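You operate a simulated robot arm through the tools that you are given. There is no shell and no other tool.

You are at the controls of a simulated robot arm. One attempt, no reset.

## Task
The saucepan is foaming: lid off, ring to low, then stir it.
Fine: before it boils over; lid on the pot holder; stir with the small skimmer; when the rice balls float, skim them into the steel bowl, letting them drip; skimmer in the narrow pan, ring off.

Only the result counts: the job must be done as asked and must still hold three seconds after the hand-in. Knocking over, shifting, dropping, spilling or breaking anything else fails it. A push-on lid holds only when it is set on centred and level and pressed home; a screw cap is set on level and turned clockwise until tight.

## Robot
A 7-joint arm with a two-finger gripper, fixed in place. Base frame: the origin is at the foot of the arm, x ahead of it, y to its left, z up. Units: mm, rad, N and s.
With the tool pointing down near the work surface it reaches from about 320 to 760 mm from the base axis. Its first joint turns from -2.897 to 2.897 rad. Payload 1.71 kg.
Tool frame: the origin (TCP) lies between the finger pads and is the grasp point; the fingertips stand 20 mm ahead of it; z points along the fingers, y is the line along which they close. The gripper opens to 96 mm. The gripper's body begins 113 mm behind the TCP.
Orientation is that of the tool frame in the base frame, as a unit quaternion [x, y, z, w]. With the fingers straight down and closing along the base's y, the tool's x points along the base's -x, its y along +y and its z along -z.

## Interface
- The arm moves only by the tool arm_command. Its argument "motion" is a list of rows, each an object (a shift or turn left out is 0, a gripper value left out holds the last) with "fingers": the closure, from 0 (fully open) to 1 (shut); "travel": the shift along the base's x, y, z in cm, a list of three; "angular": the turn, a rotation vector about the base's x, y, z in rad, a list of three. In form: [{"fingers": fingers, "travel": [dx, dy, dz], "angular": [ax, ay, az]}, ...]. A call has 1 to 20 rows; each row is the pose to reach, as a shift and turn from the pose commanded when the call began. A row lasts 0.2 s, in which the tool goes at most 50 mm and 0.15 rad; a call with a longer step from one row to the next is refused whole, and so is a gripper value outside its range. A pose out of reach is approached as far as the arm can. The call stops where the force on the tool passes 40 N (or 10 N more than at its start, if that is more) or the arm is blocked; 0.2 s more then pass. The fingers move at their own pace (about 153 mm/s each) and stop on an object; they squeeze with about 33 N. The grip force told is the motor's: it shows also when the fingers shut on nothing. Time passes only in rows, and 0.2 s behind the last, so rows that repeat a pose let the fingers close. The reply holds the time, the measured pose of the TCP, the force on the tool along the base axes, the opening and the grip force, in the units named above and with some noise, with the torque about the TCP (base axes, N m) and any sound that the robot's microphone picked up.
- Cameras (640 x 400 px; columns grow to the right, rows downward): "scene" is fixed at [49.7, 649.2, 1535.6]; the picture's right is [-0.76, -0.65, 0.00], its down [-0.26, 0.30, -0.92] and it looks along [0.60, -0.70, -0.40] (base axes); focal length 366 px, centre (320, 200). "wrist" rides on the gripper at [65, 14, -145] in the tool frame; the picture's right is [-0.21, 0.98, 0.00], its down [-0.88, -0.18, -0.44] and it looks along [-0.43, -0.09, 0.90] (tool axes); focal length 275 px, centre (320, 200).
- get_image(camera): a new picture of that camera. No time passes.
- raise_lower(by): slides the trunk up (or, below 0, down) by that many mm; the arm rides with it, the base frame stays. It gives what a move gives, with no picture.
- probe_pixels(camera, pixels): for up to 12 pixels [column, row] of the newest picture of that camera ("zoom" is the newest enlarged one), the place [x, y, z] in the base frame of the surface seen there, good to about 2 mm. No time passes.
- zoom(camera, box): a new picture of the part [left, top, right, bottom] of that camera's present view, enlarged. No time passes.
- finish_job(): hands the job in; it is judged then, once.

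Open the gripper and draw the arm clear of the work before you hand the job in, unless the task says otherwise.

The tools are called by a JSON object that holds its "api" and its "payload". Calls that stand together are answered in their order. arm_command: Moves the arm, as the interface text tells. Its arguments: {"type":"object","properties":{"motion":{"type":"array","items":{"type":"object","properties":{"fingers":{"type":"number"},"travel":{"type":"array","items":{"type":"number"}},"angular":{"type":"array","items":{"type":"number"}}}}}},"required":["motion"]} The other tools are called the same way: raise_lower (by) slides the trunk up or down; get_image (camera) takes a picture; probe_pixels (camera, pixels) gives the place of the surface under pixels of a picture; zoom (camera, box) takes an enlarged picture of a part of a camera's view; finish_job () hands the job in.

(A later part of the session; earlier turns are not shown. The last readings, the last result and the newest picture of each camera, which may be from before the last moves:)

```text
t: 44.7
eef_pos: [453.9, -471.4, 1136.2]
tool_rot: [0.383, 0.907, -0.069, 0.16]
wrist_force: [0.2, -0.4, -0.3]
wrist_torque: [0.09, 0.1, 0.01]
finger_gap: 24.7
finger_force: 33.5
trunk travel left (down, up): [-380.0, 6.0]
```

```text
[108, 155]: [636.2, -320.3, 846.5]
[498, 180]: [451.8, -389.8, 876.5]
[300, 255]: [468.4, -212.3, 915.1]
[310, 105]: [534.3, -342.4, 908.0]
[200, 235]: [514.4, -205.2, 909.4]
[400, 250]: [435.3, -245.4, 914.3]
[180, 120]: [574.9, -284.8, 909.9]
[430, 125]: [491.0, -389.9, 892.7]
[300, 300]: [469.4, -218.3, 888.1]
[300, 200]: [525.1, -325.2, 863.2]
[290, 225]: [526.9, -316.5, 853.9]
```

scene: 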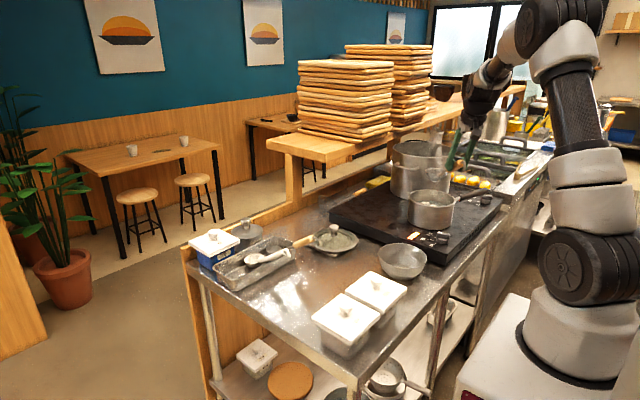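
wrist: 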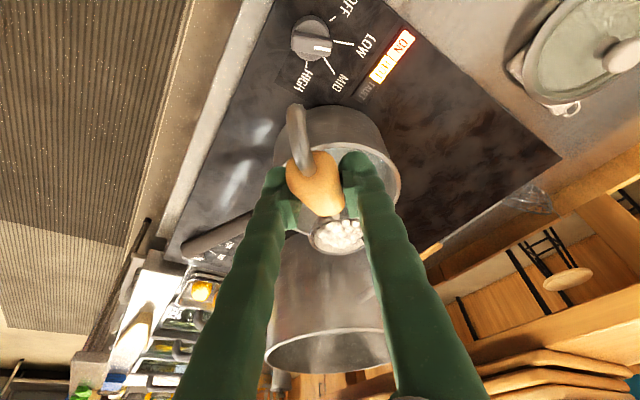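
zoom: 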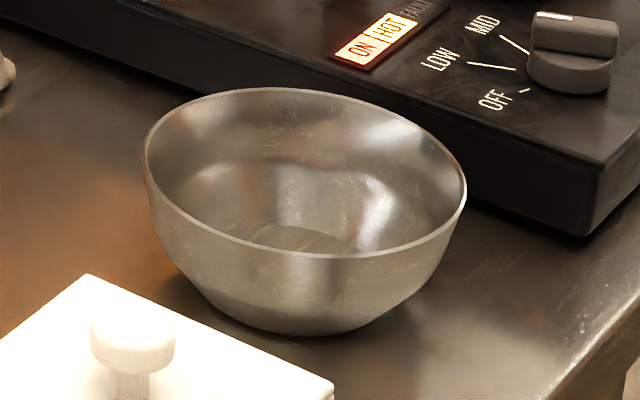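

The bowl is centred at ≈(503,−277), rim z≈914, radius ≈73. I swing the level, loaded basket around toward the bowl (yaw +1.865 rad) with the grip at ≈(427,−414), staying above the pan rim height.

{"api": "arm_command", "payload": {"motion": [{"fingers": 1, "travel": [0, 0, 0.5], "angular": [0, 0, 0.06]}, {"travel": [-0.1, 0.3, 0.8], "angular": [0, 0, 0.18]}, {"travel": [-0.3, 0.8, 1.0], "angular": [0, 0, 0.31]}, {"travel": [-0.5, 1.3, 1.0], "angular": [0, 0, 0.44]}, {"travel": [-0.7, 1.8, 1.0], "angular": [0, 0, 0.57]}, {"travel": [-0.9, 2.3, 1.0], "angular": [0, 0, 0.7]}, {"travel": [-1.1, 2.8, 1.0], "angular": [0, 0, 0.83]}, {"travel": [-1.3, 3.3, 1.0], "angular": [0, 0, 0.96]}, {"travel": [-1.5, 3.8, 1.0], "angular": [0, 0, 1.09]}, {"travel": [-1.7, 4.2, 0.5], "angular": [0, 0, 1.22]}, {"travel": [-1.9, 4.6, 0], "angular": [0, 0, 1.35]}, {"travel": [-2.1, 5.0, 0], "angular": [0, 0, 1.48]}, {"travel": [-2.3, 5.4, 0], "angular": [0, 0, 1.61]}, {"travel": [-2.6, 5.7, 0], "angular": [0, 0, 1.74]}, {"travel": [-2.7, 5.75, 0], "angular": [0, 0, 1.82]}, {"travel": [-2.7, 5.75, 0], "angular": [0, 0, 1.865]}]}}

{"api": "get_image", "payload": {"camera": "wrist"}}

{"api": "get_image", "payload": {"camera": "scene"}}

```text
t: 48.1
eef_pos: [426.0, -412.0, 1136.6]
tool_rot: [-0.5, 0.848, 0.09, 0.149]
wrist_force: [0.3, -0.4, -2.0]
wrist_torque: [-0.12, 0.1, -0.03]
finger_gap: 24.7
finger_force: 33.1
trunk travel left (down, up): [-380.0, 6.0]
```

```text
taken
```

wrist: 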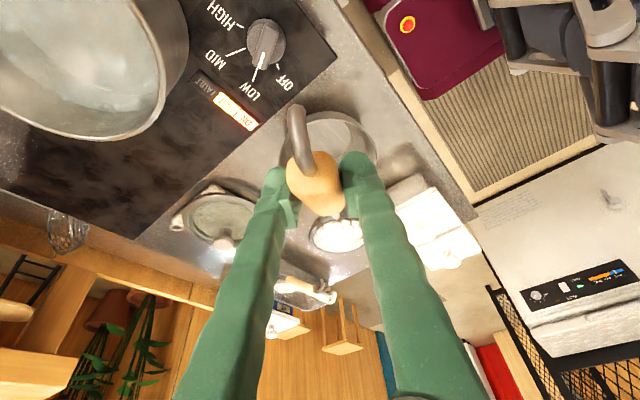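

```text
taken
```

scene: 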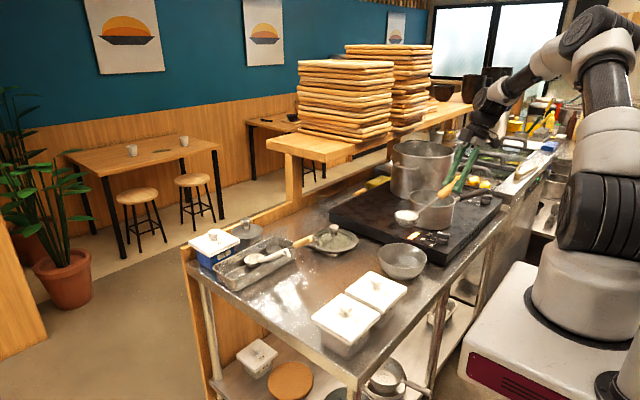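

The yaw was reached exactly and the basket is over the bowl area. I zoom on the pan (wrist 80,70) for leftover balls and on the basket.

{"api": "zoom", "payload": {"camera": "wrist", "box": [0, 0, 200, 145]}}

{"api": "zoom", "payload": {"camera": "wrist", "box": [260, 100, 400, 260]}}

{"api": "zoom", "payload": {"camera": "scene", "box": [370, 160, 490, 290]}}

```text
2.76 times, centred on (100, 72) of wrist
```

zoom: 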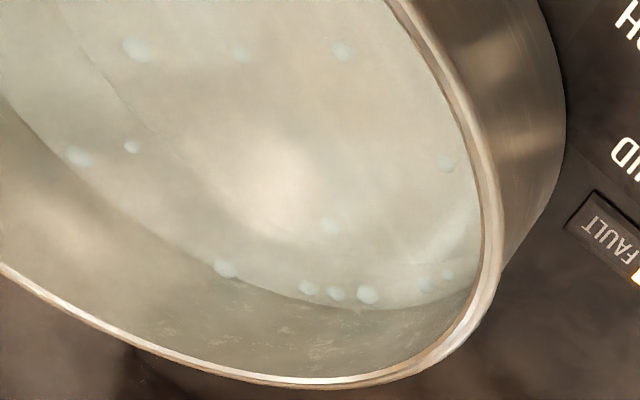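

```text
2.50 times, centred on (330, 180) of wrist
```

zoom: 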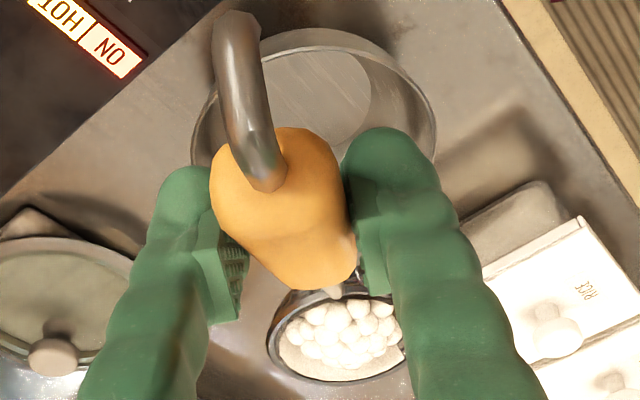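

```text
3.08 times, centred on (430, 225) of scene
```

zoom: 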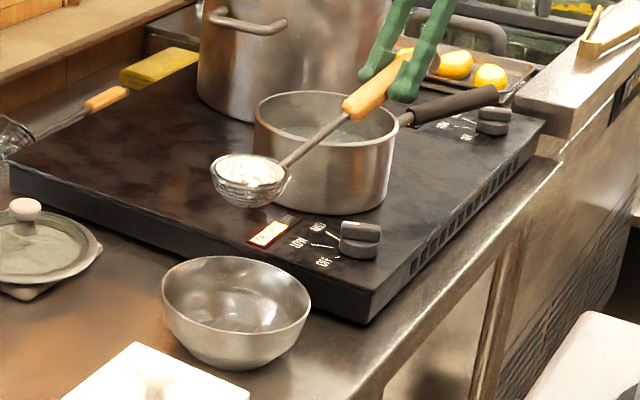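

Only little bubbles remain in the pan, and the full basket is centred over the bowl. I now lower and tilt the basket's far edge down into the bowl, to 40° first.

{"api": "arm_command", "payload": {"motion": [{"fingers": 1, "travel": [0.25, 0.46, -0.5], "angular": [-0.0764, 0.0423, 0]}, {"travel": [0.53, 0.95, -1.06], "angular": [-0.1527, 0.0846, 0]}, {"travel": [0.9, 1.62, -1.85], "angular": [-0.2291, 0.127, 0]}, {"travel": [1.29, 2.34, -2.63], "angular": [-0.3054, 0.1693, 0]}, {"travel": [1.77, 3.19, -3.2], "angular": [-0.3818, 0.2116, 0]}, {"travel": [2.29, 4.15, -3.65], "angular": [-0.4582, 0.2539, 0]}, {"travel": [2.85, 5.15, -3.65], "angular": [-0.5345, 0.2963, 0]}, {"travel": [3.43, 6.2, -3.48], "angular": [-0.6109, 0.3386, 0]}]}}

{"api": "get_image", "payload": {"camera": "wrist"}}

{"api": "zoom", "payload": {"camera": "scene", "box": [360, 180, 480, 290]}}

```text
t: 49.9
eef_pos: [461.2, -350.2, 1100.7]
tool_rot: [-0.5, 0.848, -0.089, -0.151]
wrist_force: [0.3, 0.5, -0.6]
wrist_torque: [-0.04, 0.05, -0.02]
finger_gap: 24.7
finger_force: 33.0
trunk travel left (down, up): [-380.0, 6.0]
```

```text
taken
```

wrist: 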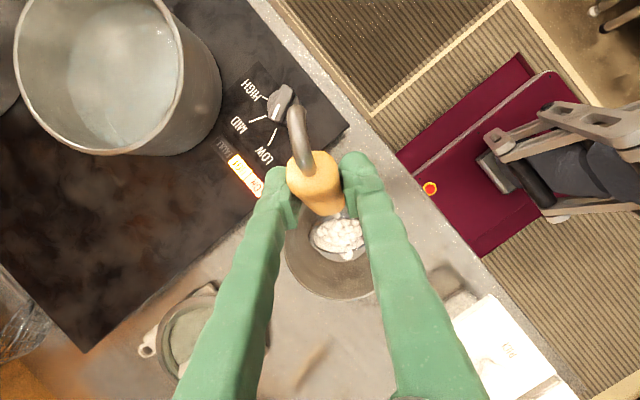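

```text
3.64 times, centred on (420, 235) of scene
```

zoom: 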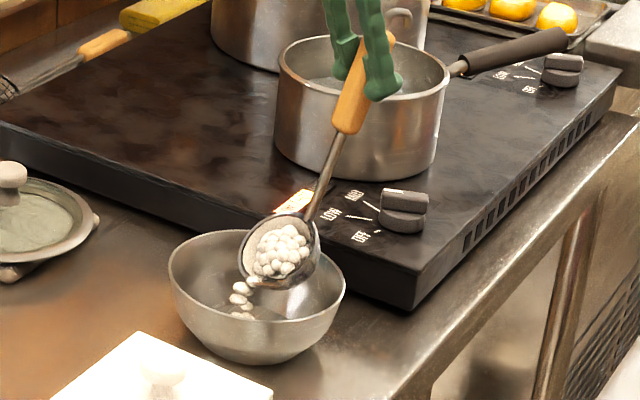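

The balls are beginning to roll neatly over the low edge into the bowl. I continue tilting slowly to 60° and hold.

{"api": "arm_command", "payload": {"motion": [{"fingers": 1}, {}, {"travel": [0.67, 1.21, 0.54], "angular": [-0.0764, 0.0423, 0]}, {"travel": [0.67, 1.21, 0.54], "angular": [-0.0764, 0.0423, 0]}, {"travel": [1.37, 2.49, 0.98], "angular": [-0.1527, 0.0846, 0]}, {"travel": [1.37, 2.49, 0.98], "angular": [-0.1527, 0.0846, 0]}, {"travel": [2.1, 3.79, 1.32], "angular": [-0.2291, 0.127, 0]}, {"travel": [2.1, 3.79, 1.32], "angular": [-0.2291, 0.127, 0]}, {"travel": [2.84, 5.14, 1.56], "angular": [-0.3054, 0.1693, 0]}, {"travel": [2.84, 5.14, 1.56], "angular": [-0.3054, 0.1693, 0]}, {"travel": [2.84, 5.14, 1.56], "angular": [-0.3054, 0.1693, 0]}, {"travel": [2.84, 5.14, 1.56], "angular": [-0.3054, 0.1693, 0]}]}}

{"api": "get_image", "payload": {"camera": "wrist"}}

{"api": "zoom", "payload": {"camera": "scene", "box": [360, 180, 480, 290]}}

```text
t: 52.5
eef_pos: [488.9, -300.6, 1117.1]
tool_rot: [-0.477, 0.811, -0.171, -0.294]
wrist_force: [1.3, -0.7, -1.3]
wrist_torque: [0.03, 0.01, 0.03]
finger_gap: 24.8
finger_force: 32.8
trunk travel left (down, up): [-380.0, 6.0]
```

```text
taken
```

wrist: 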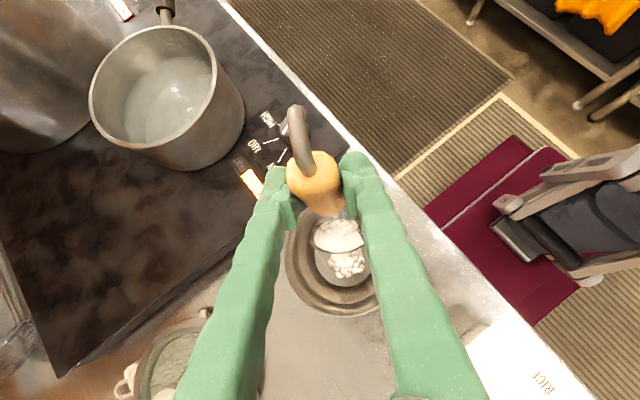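

```text
3.64 times, centred on (420, 235) of scene
```

zoom: 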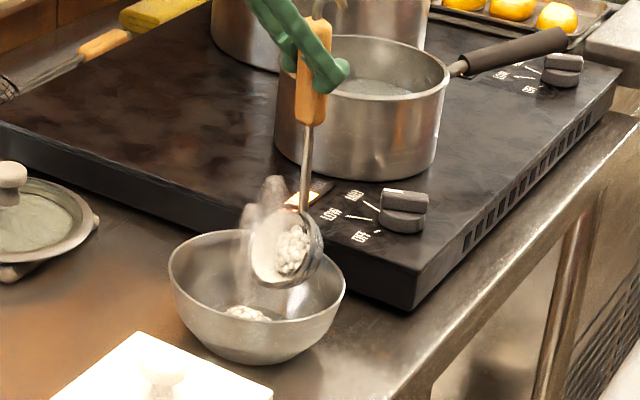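

Much of the load is pouring out in the bowl. I tilt further to 80° and hold.

{"api": "arm_command", "payload": {"motion": [{"fingers": 1, "travel": [0.8, 1.45, 0.02], "angular": [-0.0764, 0.0423, 0]}, {"travel": [0.8, 1.45, 0.02], "angular": [-0.0764, 0.0423, 0]}, {"travel": [1.61, 2.91, 0.03], "angular": [-0.1527, 0.0846, 0]}, {"travel": [1.61, 2.91, 0.03], "angular": [-0.1527, 0.0846, 0]}, {"travel": [2.4, 4.33, -0.2], "angular": [-0.2291, 0.127, 0]}, {"travel": [2.4, 4.33, -0.2], "angular": [-0.2291, 0.127, 0]}, {"travel": [3.19, 5.77, -0.49], "angular": [-0.3054, 0.1693, 0]}, {"travel": [3.19, 5.77, -0.49], "angular": [-0.3054, 0.1693, 0]}, {"travel": [3.19, 5.77, -0.49], "angular": [-0.3054, 0.1693, 0]}, {"travel": [3.19, 5.77, -0.49], "angular": [-0.3054, 0.1693, 0]}, {"travel": [3.19, 5.77, -0.49], "angular": [-0.3054, 0.1693, 0]}]}}

{"api": "get_image", "payload": {"camera": "wrist"}}

{"api": "zoom", "payload": {"camera": "scene", "box": [360, 180, 480, 290]}}

```text
t: 54.9
eef_pos: [520.4, -242.7, 1112.2]
tool_rot: [-0.439, 0.747, -0.252, -0.43]
wrist_force: [-0.3, 0.5, -1.0]
wrist_torque: [0.01, -0.03, -0.06]
finger_gap: 24.6
finger_force: 33.0
trunk travel left (down, up): [-380.0, 6.0]
```

```text
taken
```

wrist: 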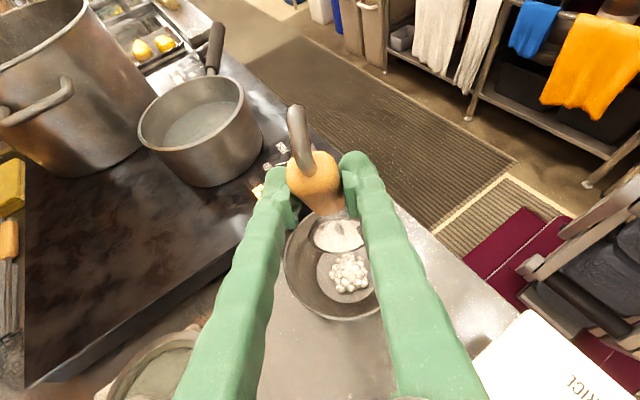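

```text
3.64 times, centred on (420, 235) of scene
```

zoom: 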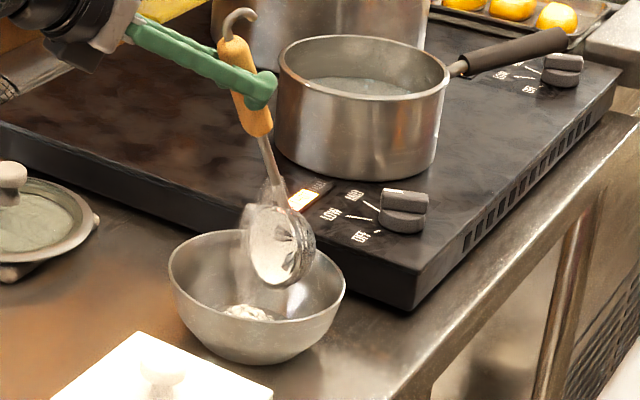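

{"api": "zoom", "payload": {"camera": "wrist", "box": [270, 190, 410, 330]}}

{"api": "zoom", "payload": {"camera": "scene", "box": [400, 220, 460, 280]}}

{"api": "zoom", "payload": {"camera": "scene", "box": [430, 185, 480, 215]}}

```text
2.86 times, centred on (340, 260) of wrist
```

zoom: 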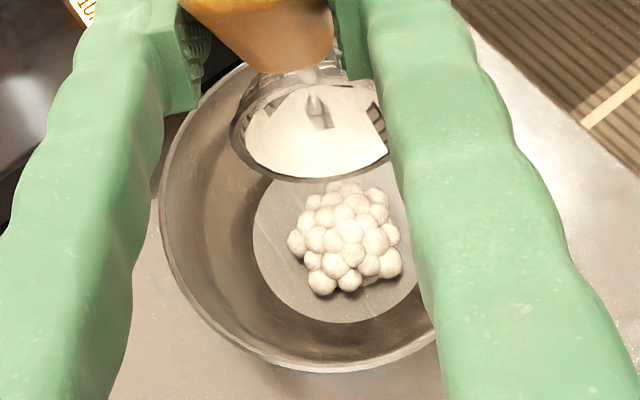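

```text
6.67 times, centred on (430, 250) of scene
```

zoom: 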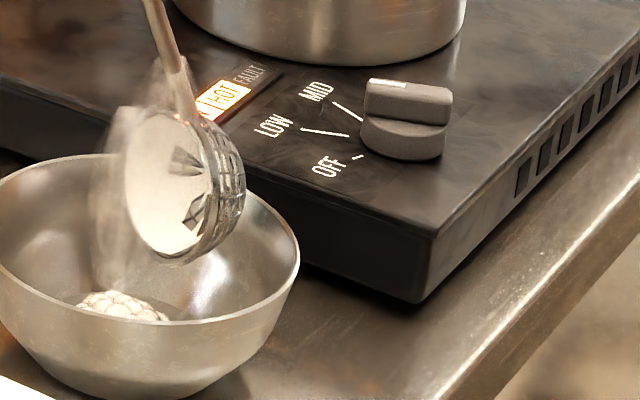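

```text
12.80 times, centred on (455, 200) of scene
```

zoom: 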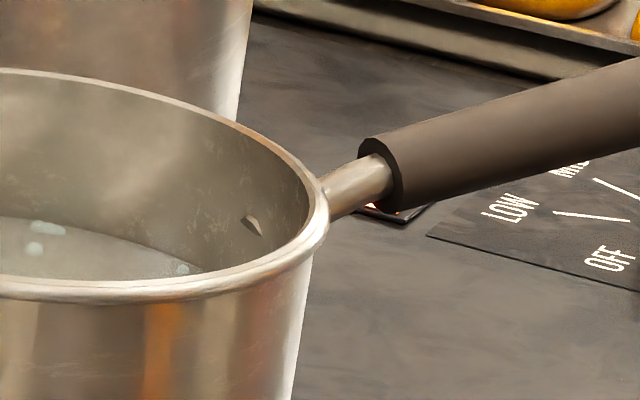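

The balls lie piled in the bowl, but a white layer still shows inside the basket. I zoom in on it for detail.

{"api": "zoom", "payload": {"camera": "wrist", "box": [310, 205, 380, 260]}}

{"api": "zoom", "payload": {"camera": "scene", "box": [415, 230, 440, 262]}}

```text
7.27 times, centred on (345, 232) of wrist
```

zoom: 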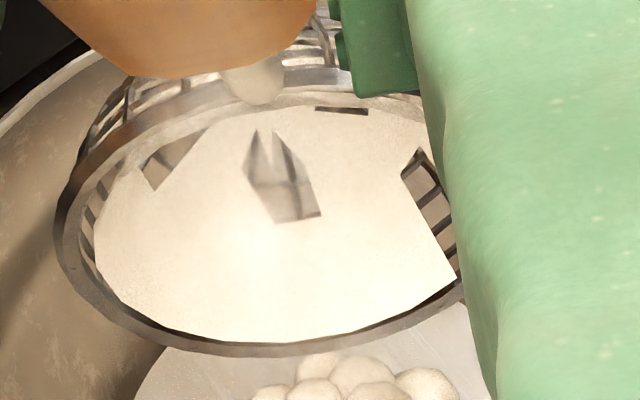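

```text
12.50 times, centred on (428, 246) of scene
```

zoom: 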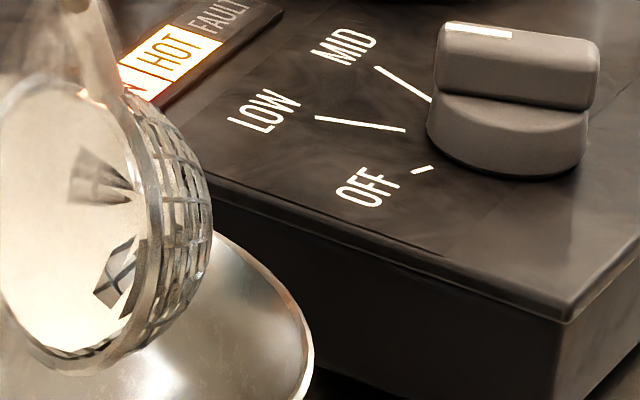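

Inside the basket is just a starchy film with tears, no whole balls. I tilt to 90° with a small shake to be sure everything has dropped.

{"api": "arm_command", "payload": {"motion": [{"fingers": 1, "travel": [0.85, 1.53, -0.4], "angular": [-0.0764, 0.0423, 0]}, {"travel": [1.71, 3.09, -0.6], "angular": [-0.1527, 0.0846, 0]}, {"travel": [1.71, 3.09, 0.3], "angular": [-0.1527, 0.0846, 0]}, {"travel": [1.71, 3.09, -0.6], "angular": [-0.1527, 0.0846, 0]}, {"travel": [1.71, 3.09, 0.3], "angular": [-0.1527, 0.0846, 0]}, {"travel": [1.71, 3.09, -0.6], "angular": [-0.1527, 0.0846, 0]}, {"travel": [1.71, 3.09, 0.3], "angular": [-0.1527, 0.0846, 0]}]}}

{"api": "get_image", "payload": {"camera": "wrist"}}

{"api": "zoom", "payload": {"camera": "wrist", "box": [270, 190, 410, 330]}}

{"api": "zoom", "payload": {"camera": "scene", "box": [370, 210, 460, 290]}}

```text
t: 56.5
eef_pos: [536.0, -212.7, 1115.1]
tool_rot: [-0.416, 0.706, -0.291, -0.493]
wrist_force: [-0.9, -0.1, -0.4]
wrist_torque: [0.05, -0.03, 0.02]
finger_gap: 24.7
finger_force: 33.3
trunk travel left (down, up): [-380.0, 6.0]
```

```text
taken
```

wrist: 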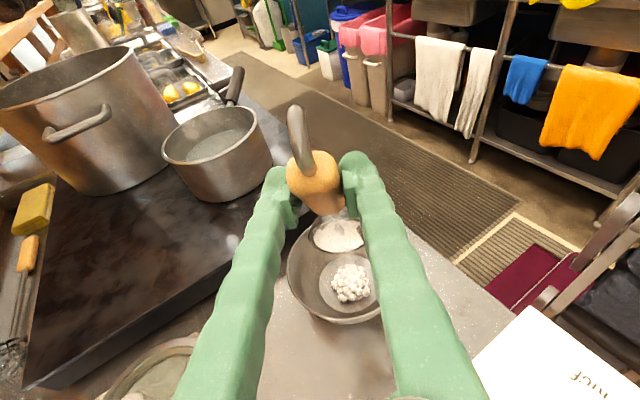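

```text
2.86 times, centred on (340, 260) of wrist
```

zoom: 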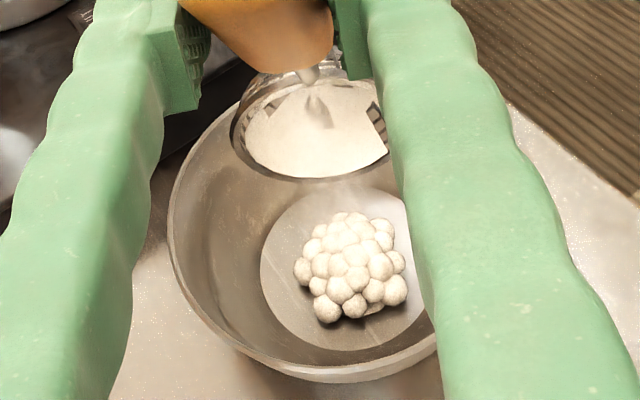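

```text
5.00 times, centred on (415, 250) of scene
```

zoom: 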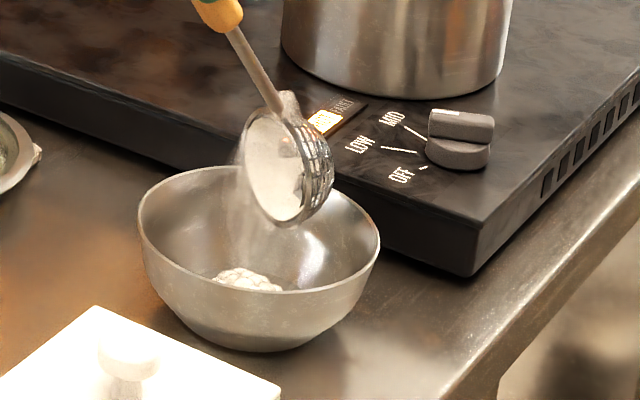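

The film doesn't change, so the basket is empty. I check the saucepan for leftover balls from this angle.

{"api": "zoom", "payload": {"camera": "wrist", "box": [150, 90, 280, 210]}}

```text
3.33 times, centred on (215, 150) of wrist
```

zoom: 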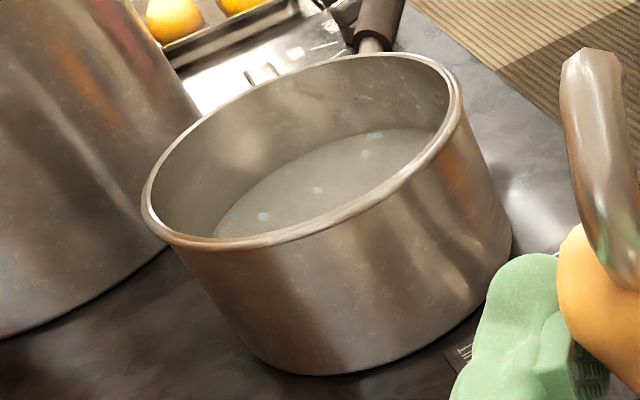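

The pan is clear of balls. I raise the skimmer out of the bowl and tilt it back to level.

{"api": "arm_command", "payload": {"motion": [{"fingers": 1, "travel": [0, 0, 4.0]}, {"travel": [0, 0, 8.0]}, {"travel": [0, 0, 8.0], "angular": [0.1146, -0.0635, 0]}, {"travel": [0, 0, 8.0], "angular": [0.2292, -0.127, 0]}, {"travel": [0, 0, 8.0], "angular": [0.3438, -0.1905, 0]}, {"travel": [0, 0, 8.0], "angular": [0.4584, -0.254, 0]}, {"travel": [0, 0, 8.0], "angular": [0.573, -0.3175, 0]}, {"travel": [0, 0, 8.0], "angular": [0.6876, -0.381, 0]}, {"travel": [0, 0, 8.0], "angular": [0.8022, -0.4445, 0]}, {"travel": [0, 0, 8.0], "angular": [0.9168, -0.508, 0]}, {"travel": [0, 0, 8.0], "angular": [1.0314, -0.5715, 0]}, {"travel": [0, 0, 8.0], "angular": [1.146, -0.635, 0]}, {"travel": [0, 0, 8.0], "angular": [1.2606, -0.6985, 0]}, {"travel": [0, 0, 8.0], "angular": [1.375, -0.762, 0]}]}}

{"api": "get_image", "payload": {"camera": "wrist"}}

{"api": "get_image", "payload": {"camera": "scene"}}

```text
t: 59.5
eef_pos: [539.0, -212.1, 1195.3]
tool_rot: [-0.499, 0.849, 0.089, 0.152]
wrist_force: [0.6, 0.2, -0.5]
wrist_torque: [-0.06, 0.04, 0.0]
finger_gap: 24.5
finger_force: 32.7
trunk travel left (down, up): [-380.0, 6.0]
```

```text
taken
```

wrist: 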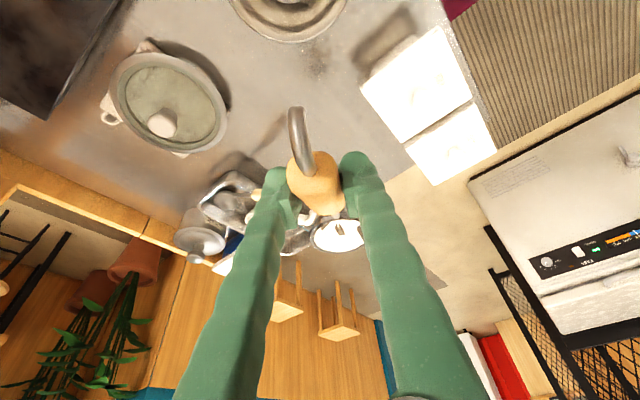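

```text
taken
```

scene: 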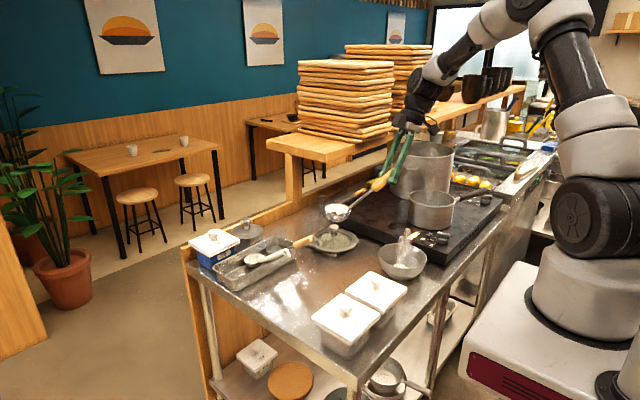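

The skimmer is level again and holding a clean state. I carry it back over the tray: yaw to 0 with the grip going to ≈(730,94) at z≈1160.

{"api": "arm_command", "payload": {"motion": [{"fingers": 1, "travel": [1.9, 3.1, 0], "angular": [0, 0, -0.1]}, {"travel": [3.9, 6.2, 0], "angular": [0, 0, -0.21]}, {"travel": [5.9, 9.4, 0], "angular": [0, 0, -0.32]}, {"travel": [7.9, 12.6, 0], "angular": [0, 0, -0.43]}, {"travel": [9.9, 15.8, 0], "angular": [0, 0, -0.54]}, {"travel": [11.9, 19.0, 0], "angular": [0, 0, -0.65]}, {"travel": [13.9, 22.2, 0], "angular": [0, 0, -0.76]}, {"travel": [15.8, 25.3, -0.5], "angular": [0, 0, -0.87]}, {"travel": [17.6, 28.2, -1.5], "angular": [0, 0, -0.97]}, {"travel": [19.15, 30.6, -3.0], "angular": [0, 0, -1.064]}, {"travel": [19.15, 30.6, -4.0], "angular": [0, 0, -1.064]}]}}

{"api": "get_image", "payload": {"camera": "wrist"}}

{"api": "zoom", "payload": {"camera": "scene", "box": [180, 170, 360, 300]}}

```text
t: 61.9
eef_pos: [728.9, 93.6, 1153.8]
tool_rot: [0.0, 0.985, 0.0, 0.175]
wrist_force: [0.0, -0.7, -1.6]
wrist_torque: [0.01, 0.07, -0.02]
finger_gap: 24.7
finger_force: 32.8
trunk travel left (down, up): [-380.0, 6.0]
```

```text
taken
```

wrist: 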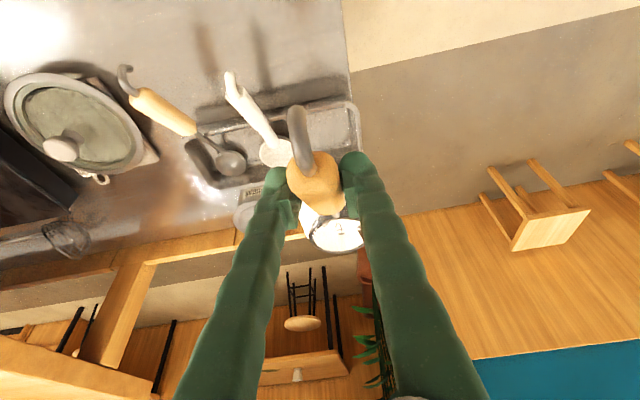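

```text
3.08 times, centred on (270, 235) of scene
```

zoom: 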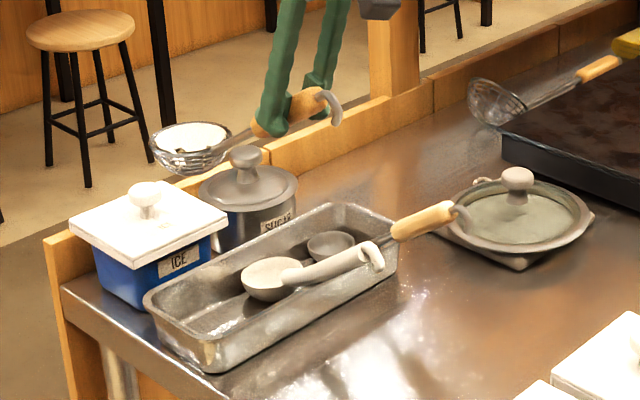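

The skimmer hangs right above its original place in the narrow tray. I lower it straight down, slowing near the bottom.

{"api": "arm_command", "payload": {"motion": [{"fingers": 1, "travel": [0.1, 0.05, -4.5]}, {"travel": [0.13, 0.05, -9.0]}, {"travel": [0.13, 0.05, -12.5]}, {"travel": [0.13, 0.05, -15.0]}, {"travel": [0.13, 0.05, -16.8]}]}}

{"api": "zoom", "payload": {"camera": "scene", "box": [205, 195, 335, 305]}}

{"api": "get_image", "payload": {"camera": "wrist"}}

```text
t: 63.1
eef_pos: [730.3, 95.0, 985.6]
tool_rot: [-0.001, 0.985, 0.0, 0.174]
wrist_force: [-0.9, 0.2, -0.9]
wrist_torque: [-0.02, 0.26, 0.01]
finger_gap: 24.5
finger_force: 32.6
trunk travel left (down, up): [-380.0, 6.0]
```

```text
3.64 times, centred on (270, 250) of scene
```

zoom: 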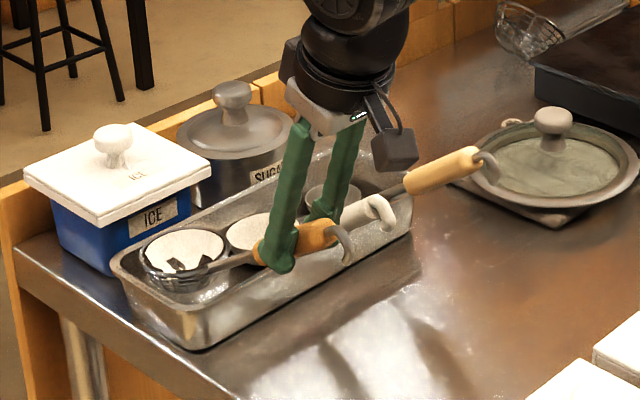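

```text
taken
```

wrist: 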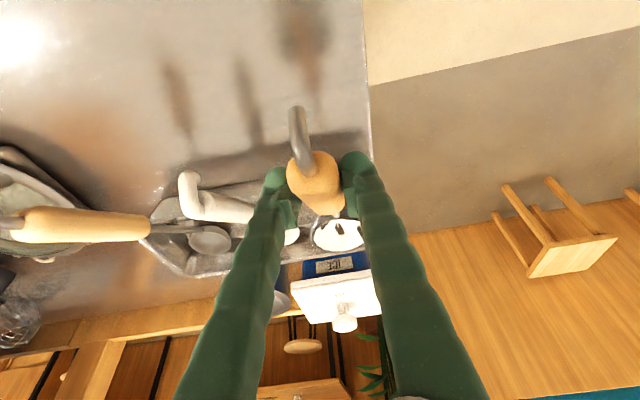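

No contact yet at z=985.6. I lower the last ~18 mm slowly.

{"api": "arm_command", "payload": {"motion": [{"fingers": 1, "travel": [0, 0, -0.8]}, {"travel": [0, 0, -1.4]}, {"travel": [0, 0, -1.8]}]}}

{"api": "zoom", "payload": {"camera": "scene", "box": [205, 205, 305, 295]}}

```text
t: 63.9
eef_pos: [730.2, 93.8, 969.3]
tool_rot: [0.0, 0.985, 0.0, 0.175]
wrist_force: [-5.0, -0.3, 6.8]
wrist_torque: [-0.02, -0.43, -0.05]
finger_gap: 24.5
finger_force: 33.1
trunk travel left (down, up): [-380.0, 6.0]
```

```text
4.44 times, centred on (255, 250) of scene
```

zoom: 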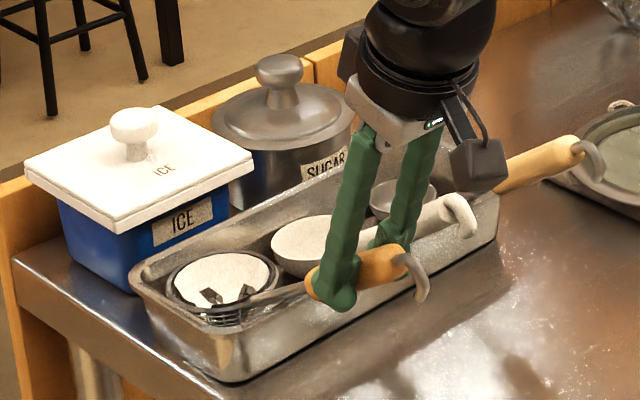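

It touches down with ≈7 N. I ease up 1.5 mm to take the load off, then open the fingers and retreat upward along the tool axis.

{"api": "arm_command", "payload": {"motion": [{"fingers": 1, "travel": [0, 0, 0.15]}, {"fingers": 0.375, "travel": [0, 0, 0.15]}, {"fingers": 0.375, "travel": [0, 0, 0.15]}]}}

{"api": "zoom", "payload": {"camera": "scene", "box": [205, 205, 305, 295]}}

{"api": "get_image", "payload": {"camera": "wrist"}}

```text
t: 64.7
eef_pos: [731.2, 95.6, 969.4]
tool_rot: [0.0, 0.985, 0.0, 0.173]
wrist_force: [-0.1, -0.2, 0.1]
wrist_torque: [0.02, -0.03, -0.01]
finger_gap: 59.9
finger_force: 0.1
trunk travel left (down, up): [-380.0, 6.0]
```

```text
4.44 times, centred on (255, 250) of scene
```

zoom: 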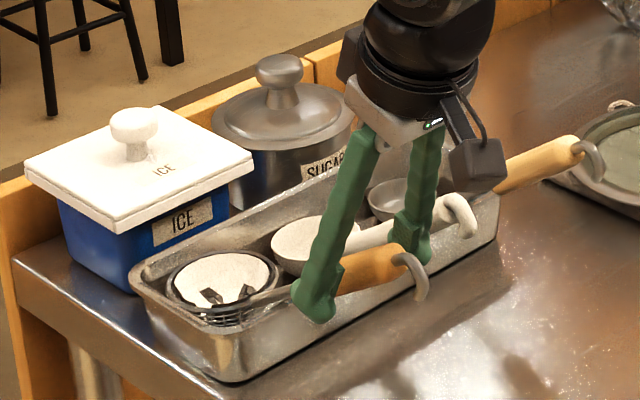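

```text
taken
```

wrist: 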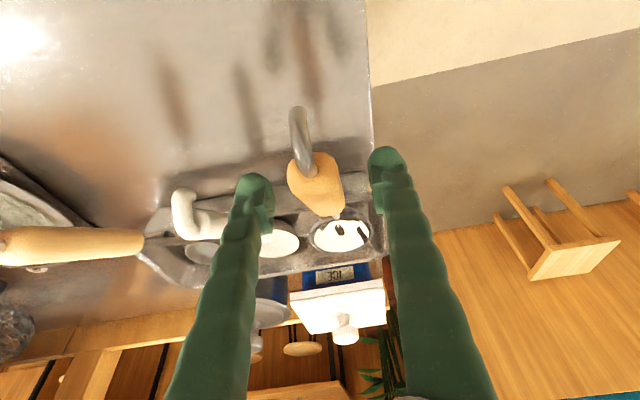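

The skimmer lies stable in the narrow pan and the fingers are clear of it. I retreat up along the tool axis.

{"api": "arm_command", "payload": {"motion": [{"fingers": 0.375, "travel": [-1.3, 0, 4.0]}, {"travel": [-2.7, 0, 8.2]}, {"travel": [-4.0, 0, 12.0]}]}}

{"api": "zoom", "payload": {"camera": "scene", "box": [205, 205, 335, 305]}}

{"api": "get_image", "payload": {"camera": "wrist"}}

```text
t: 65.5
eef_pos: [689.9, 95.3, 1091.0]
tool_rot: [0.0, 0.985, 0.0, 0.175]
wrist_force: [-1.0, -0.1, 0.3]
wrist_torque: [-0.01, -0.04, -0.01]
finger_gap: 60.1
finger_force: 0.0
trunk travel left (down, up): [-380.0, 6.0]
```

```text
4.00 times, centred on (270, 255) of scene
```

zoom: 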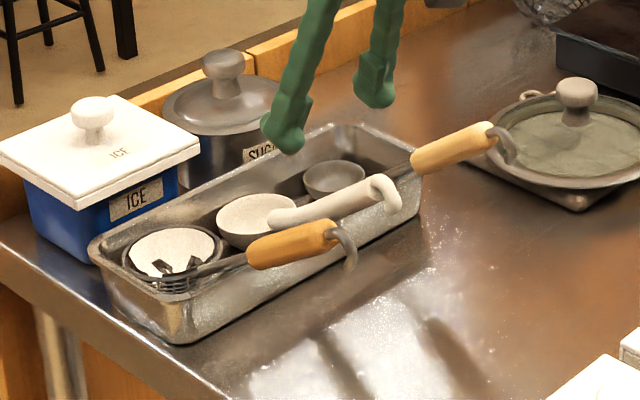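

```text
taken
```

wrist: 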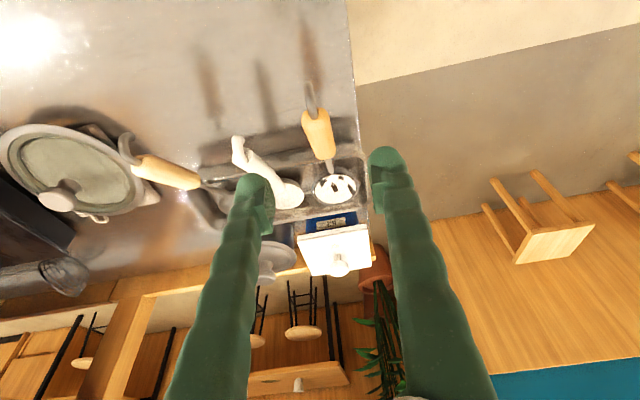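

The skimmer rests in the tray as it was. Now I swing back to above the saucepan ring's knob, tool vertical with yaw 0.39 to match the LOW pointer.

{"api": "arm_command", "payload": {"motion": [{"fingers": 0.5, "travel": [-1.76, -3.91, 0], "angular": [-0.005, 0.0247, 0.0279]}, {"travel": [-3.52, -7.83, 0], "angular": [-0.01, 0.0494, 0.0558]}, {"travel": [-5.28, -11.74, 0], "angular": [-0.0148, 0.074, 0.0837]}, {"travel": [-7.04, -15.65, 0], "angular": [-0.0197, 0.0987, 0.1115]}, {"travel": [-8.8, -19.57, 0], "angular": [-0.0246, 0.1234, 0.1394]}, {"travel": [-10.56, -23.48, 0], "angular": [-0.0296, 0.1481, 0.1673]}, {"travel": [-12.3, -27.39, 0], "angular": [-0.0345, 0.1727, 0.1952]}, {"travel": [-14.1, -31.3, 0], "angular": [-0.0394, 0.1974, 0.2231]}, {"travel": [-15.8, -35.2, 0], "angular": [-0.0444, 0.2221, 0.251]}, {"travel": [-17.6, -39.1, 0], "angular": [-0.0493, 0.2468, 0.2789]}, {"travel": [-19.4, -43.0, 0], "angular": [-0.0542, 0.2715, 0.3067]}, {"travel": [-21.1, -47.0, -2.0], "angular": [-0.0591, 0.2961, 0.3346]}, {"travel": [-22.9, -50.9, -4.0], "angular": [-0.0641, 0.3208, 0.3625]}, {"travel": [-24.64, -54.78, -6.1], "angular": [-0.069, 0.3455, 0.3904]}]}}

{"api": "get_image", "payload": {"camera": "wrist"}}

{"api": "zoom", "payload": {"camera": "wrist", "box": [240, 90, 400, 230]}}

```text
t: 68.5
eef_pos: [443.6, -454.5, 1029.8]
tool_rot: [-0.196, 0.981, 0.001, 0.001]
wrist_force: [0.0, 0.5, -0.2]
wrist_torque: [0.02, -0.02, 0.02]
finger_gap: 48.1
finger_force: 0.0
trunk travel left (down, up): [-380.0, 6.0]
```

```text
taken
```

wrist: 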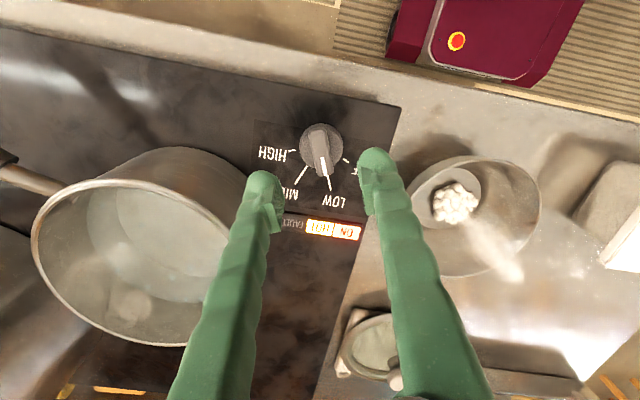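

```text
2.86 times, centred on (320, 160) of wrist
```

zoom: 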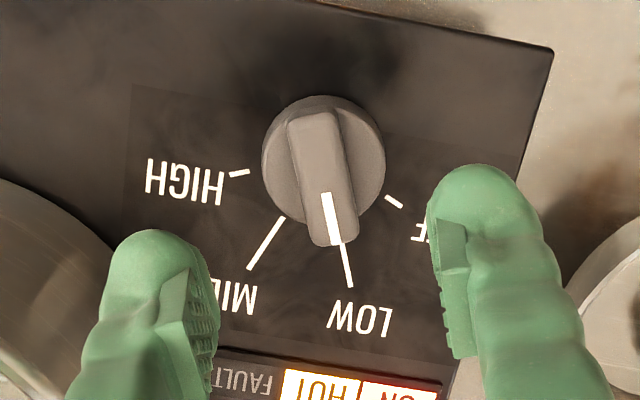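

The knob still points at LOW, the pan view shows only water and steam, and the bowl holds the balls. I check the pan closely, then descend on the knob.

{"api": "zoom", "payload": {"camera": "wrist", "box": [20, 140, 260, 350]}}

{"api": "arm_command", "payload": {"motion": [{"fingers": 0.5, "travel": [0, 0, -4.0]}, {"travel": [0, 0, -7.0]}, {"travel": [0, 0, -8.1]}]}}

{"api": "get_image", "payload": {"camera": "wrist"}}

```text
1.90 times, centred on (140, 245) of wrist
```

zoom: 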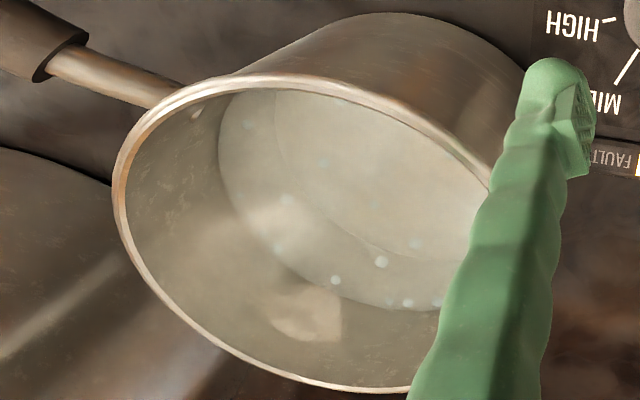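

```text
t: 69.3
eef_pos: [444.2, -453.9, 947.6]
tool_rot: [-0.196, 0.981, 0.001, 0.0]
wrist_force: [0.0, 0.1, 0.2]
wrist_torque: [-0.02, 0.03, 0.0]
finger_gap: 47.6
finger_force: 0.0
trunk travel left (down, up): [-380.0, 6.0]
```

```text
taken
```

wrist: 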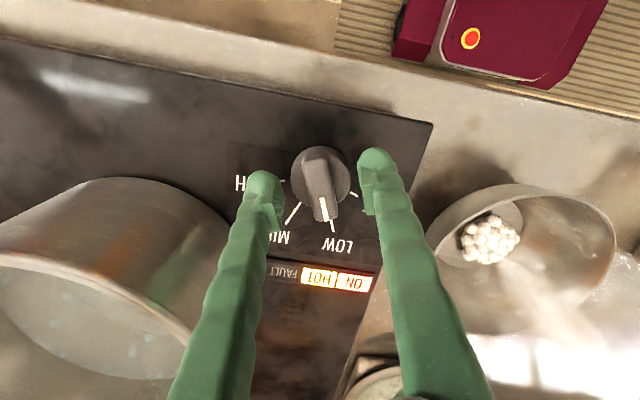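

The pan is free of balls and the fingers straddle the knob. I close and turn 0.79 rad counter-clockwise to OFF.

{"api": "arm_command", "payload": {"motion": [{"fingers": 1}, {"fingers": 1}]}}

```text
t: 69.9
eef_pos: [444.8, -454.0, 948.8]
tool_rot: [-0.195, 0.981, 0.0, 0.0]
wrist_force: [2.3, -4.3, 0.2]
wrist_torque: [-0.1, 0.05, 0.0]
finger_gap: 15.1
finger_force: 35.0
trunk travel left (down, up): [-380.0, 6.0]
```

Well centred (only ~5 N). Now I turn the knob to OFF.

{"api": "arm_command", "payload": {"motion": [{"fingers": 1, "travel": [0, -0.05, 0], "angular": [0, 0, 0.13]}, {"travel": [0, -0.05, 0], "angular": [0, 0, 0.26]}, {"travel": [0, -0.05, 0], "angular": [0, 0, 0.39]}, {"travel": [0, -0.05, 0], "angular": [0, 0, 0.52]}, {"travel": [0, -0.05, 0], "angular": [0, 0, 0.65]}, {"travel": [0, -0.05, 0], "angular": [0, 0, 0.785]}]}}

{"api": "get_image", "payload": {"camera": "wrist"}}

{"api": "zoom", "payload": {"camera": "wrist", "box": [240, 90, 400, 310]}}

{"api": "zoom", "payload": {"camera": "scene", "box": [400, 190, 480, 260]}}

```text
t: 71.3
eef_pos: [447.0, -455.2, 948.8]
tool_rot: [-0.557, 0.83, -0.001, 0.001]
wrist_force: [15.3, -16.6, 15.5]
wrist_torque: [0.15, -0.38, -0.04]
finger_gap: 15.1
finger_force: 34.7
trunk travel left (down, up): [-380.0, 6.0]
```

```text
taken
```

wrist: 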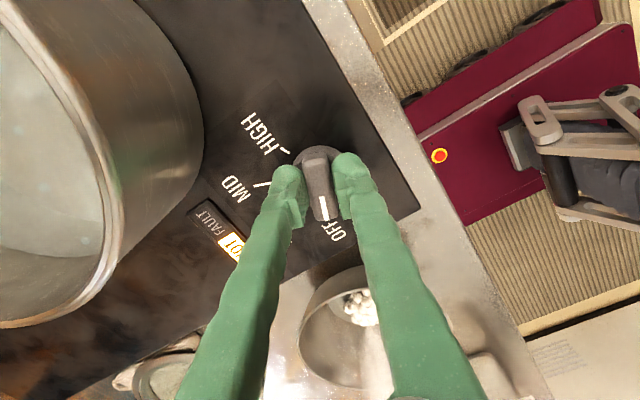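

```text
1.82 times, centred on (320, 200) of wrist
```

zoom: 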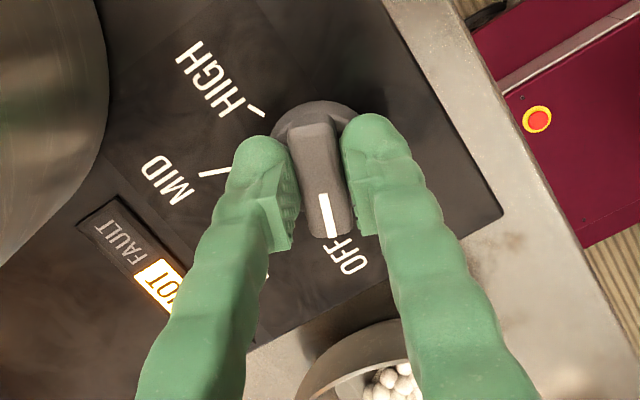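

```text
5.71 times, centred on (440, 225) of scene
```

zoom: 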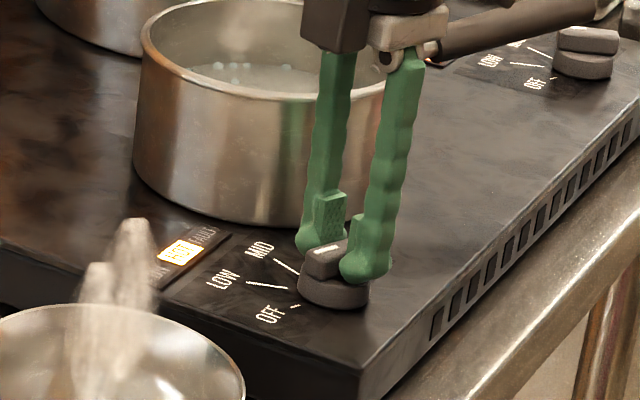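

The pointer is at OFF and the ON lamp is out (only HOT glows). I open the fingers and rise straight up.

{"api": "arm_command", "payload": {"motion": [{"fingers": 0.6}, {"fingers": 0.6}, {"fingers": 0.6, "travel": [0, 0, 4.0]}, {"fingers": 0.6, "travel": [0, 0, 8.5]}, {"fingers": 0.6, "travel": [0, 0, 13.0]}]}}

{"api": "get_image", "payload": {"camera": "wrist"}}

{"api": "zoom", "payload": {"camera": "wrist", "box": [240, 70, 400, 250]}}

{"api": "get_image", "payload": {"camera": "scene"}}

```text
t: 72.5
eef_pos: [443.9, -453.4, 1078.4]
tool_rot: [-0.556, 0.831, 0.0, 0.0]
wrist_force: [-0.6, -0.1, 0.6]
wrist_torque: [-0.04, -0.02, 0.03]
finger_gap: 38.4
finger_force: 0.0
trunk travel left (down, up): [-380.0, 6.0]
```

```text
taken
```

wrist: 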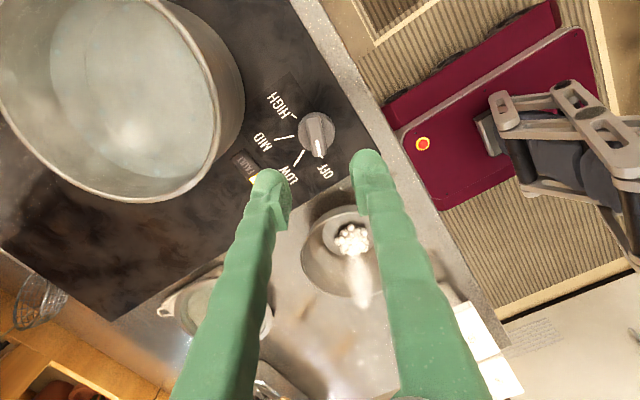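

```text
2.22 times, centred on (320, 160) of wrist
```

zoom: 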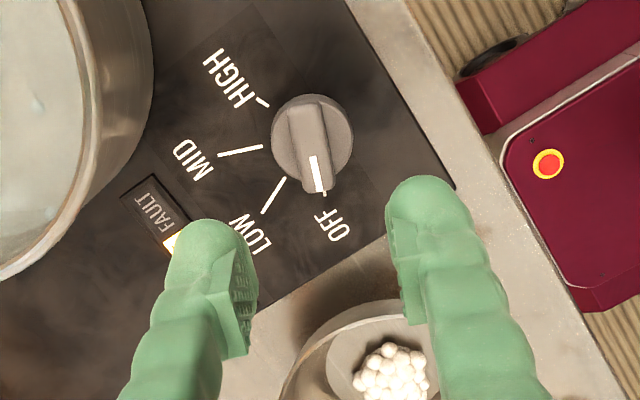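

```text
taken
```

scene: 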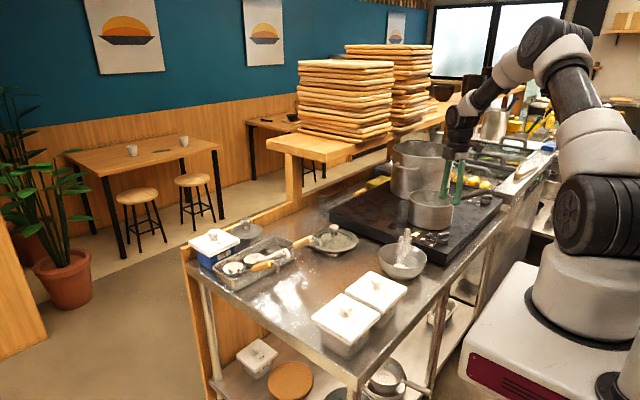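

The knob is on OFF. I open the gripper fully and draw the arm back to its start area, clear of the work.

{"api": "arm_command", "payload": {"motion": [{"fingers": 0, "travel": [-1.0, 0.5, 4.5]}, {"travel": [-3.0, 1.5, 9.0]}, {"travel": [-5.5, 3.0, 13.0]}, {"travel": [-8.0, 5.0, 16.5]}, {"travel": [-10.5, 7.0, 20.0]}, {"travel": [-12.5, 8.5, 21.0]}]}}

{"api": "get_image", "payload": {"camera": "scene"}}

{"api": "zoom", "payload": {"camera": "scene", "box": [360, 180, 500, 290]}}

{"api": "zoom", "payload": {"camera": "scene", "box": [190, 215, 370, 310]}}

{"api": "get_image", "payload": {"camera": "wrist"}}

```text
refused: row 2 steps farther than a row can; nothing moved
```

```text
taken
```

scene: 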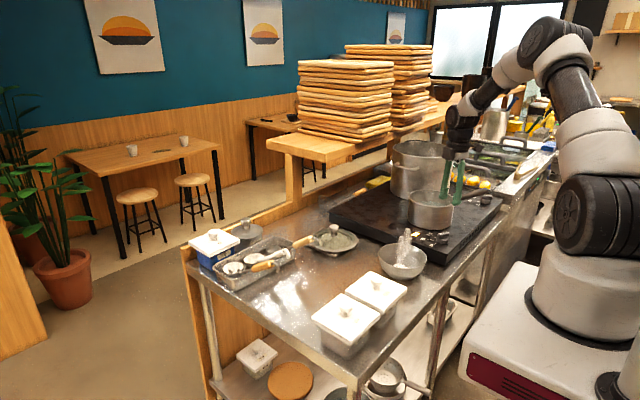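

```text
3.64 times, centred on (430, 235) of scene
```

zoom: 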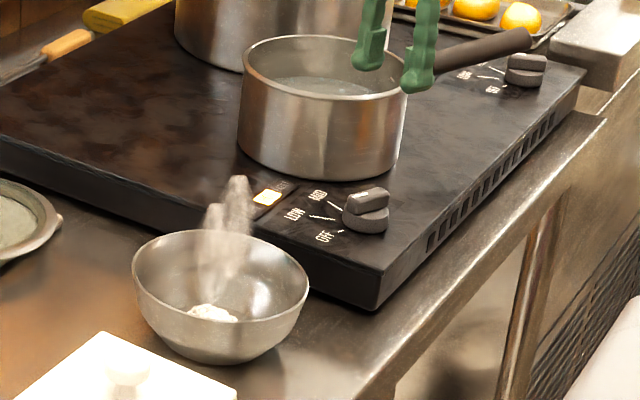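

```text
3.56 times, centred on (280, 262) of scene
```

zoom: 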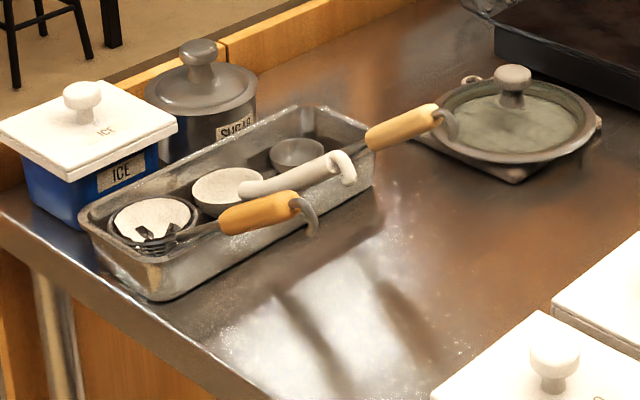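

```text
taken
```

wrist: 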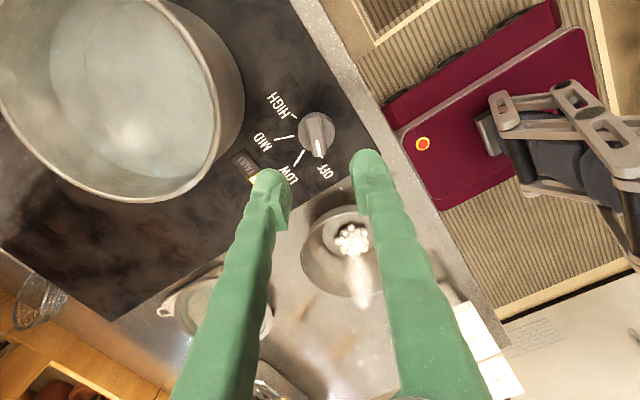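

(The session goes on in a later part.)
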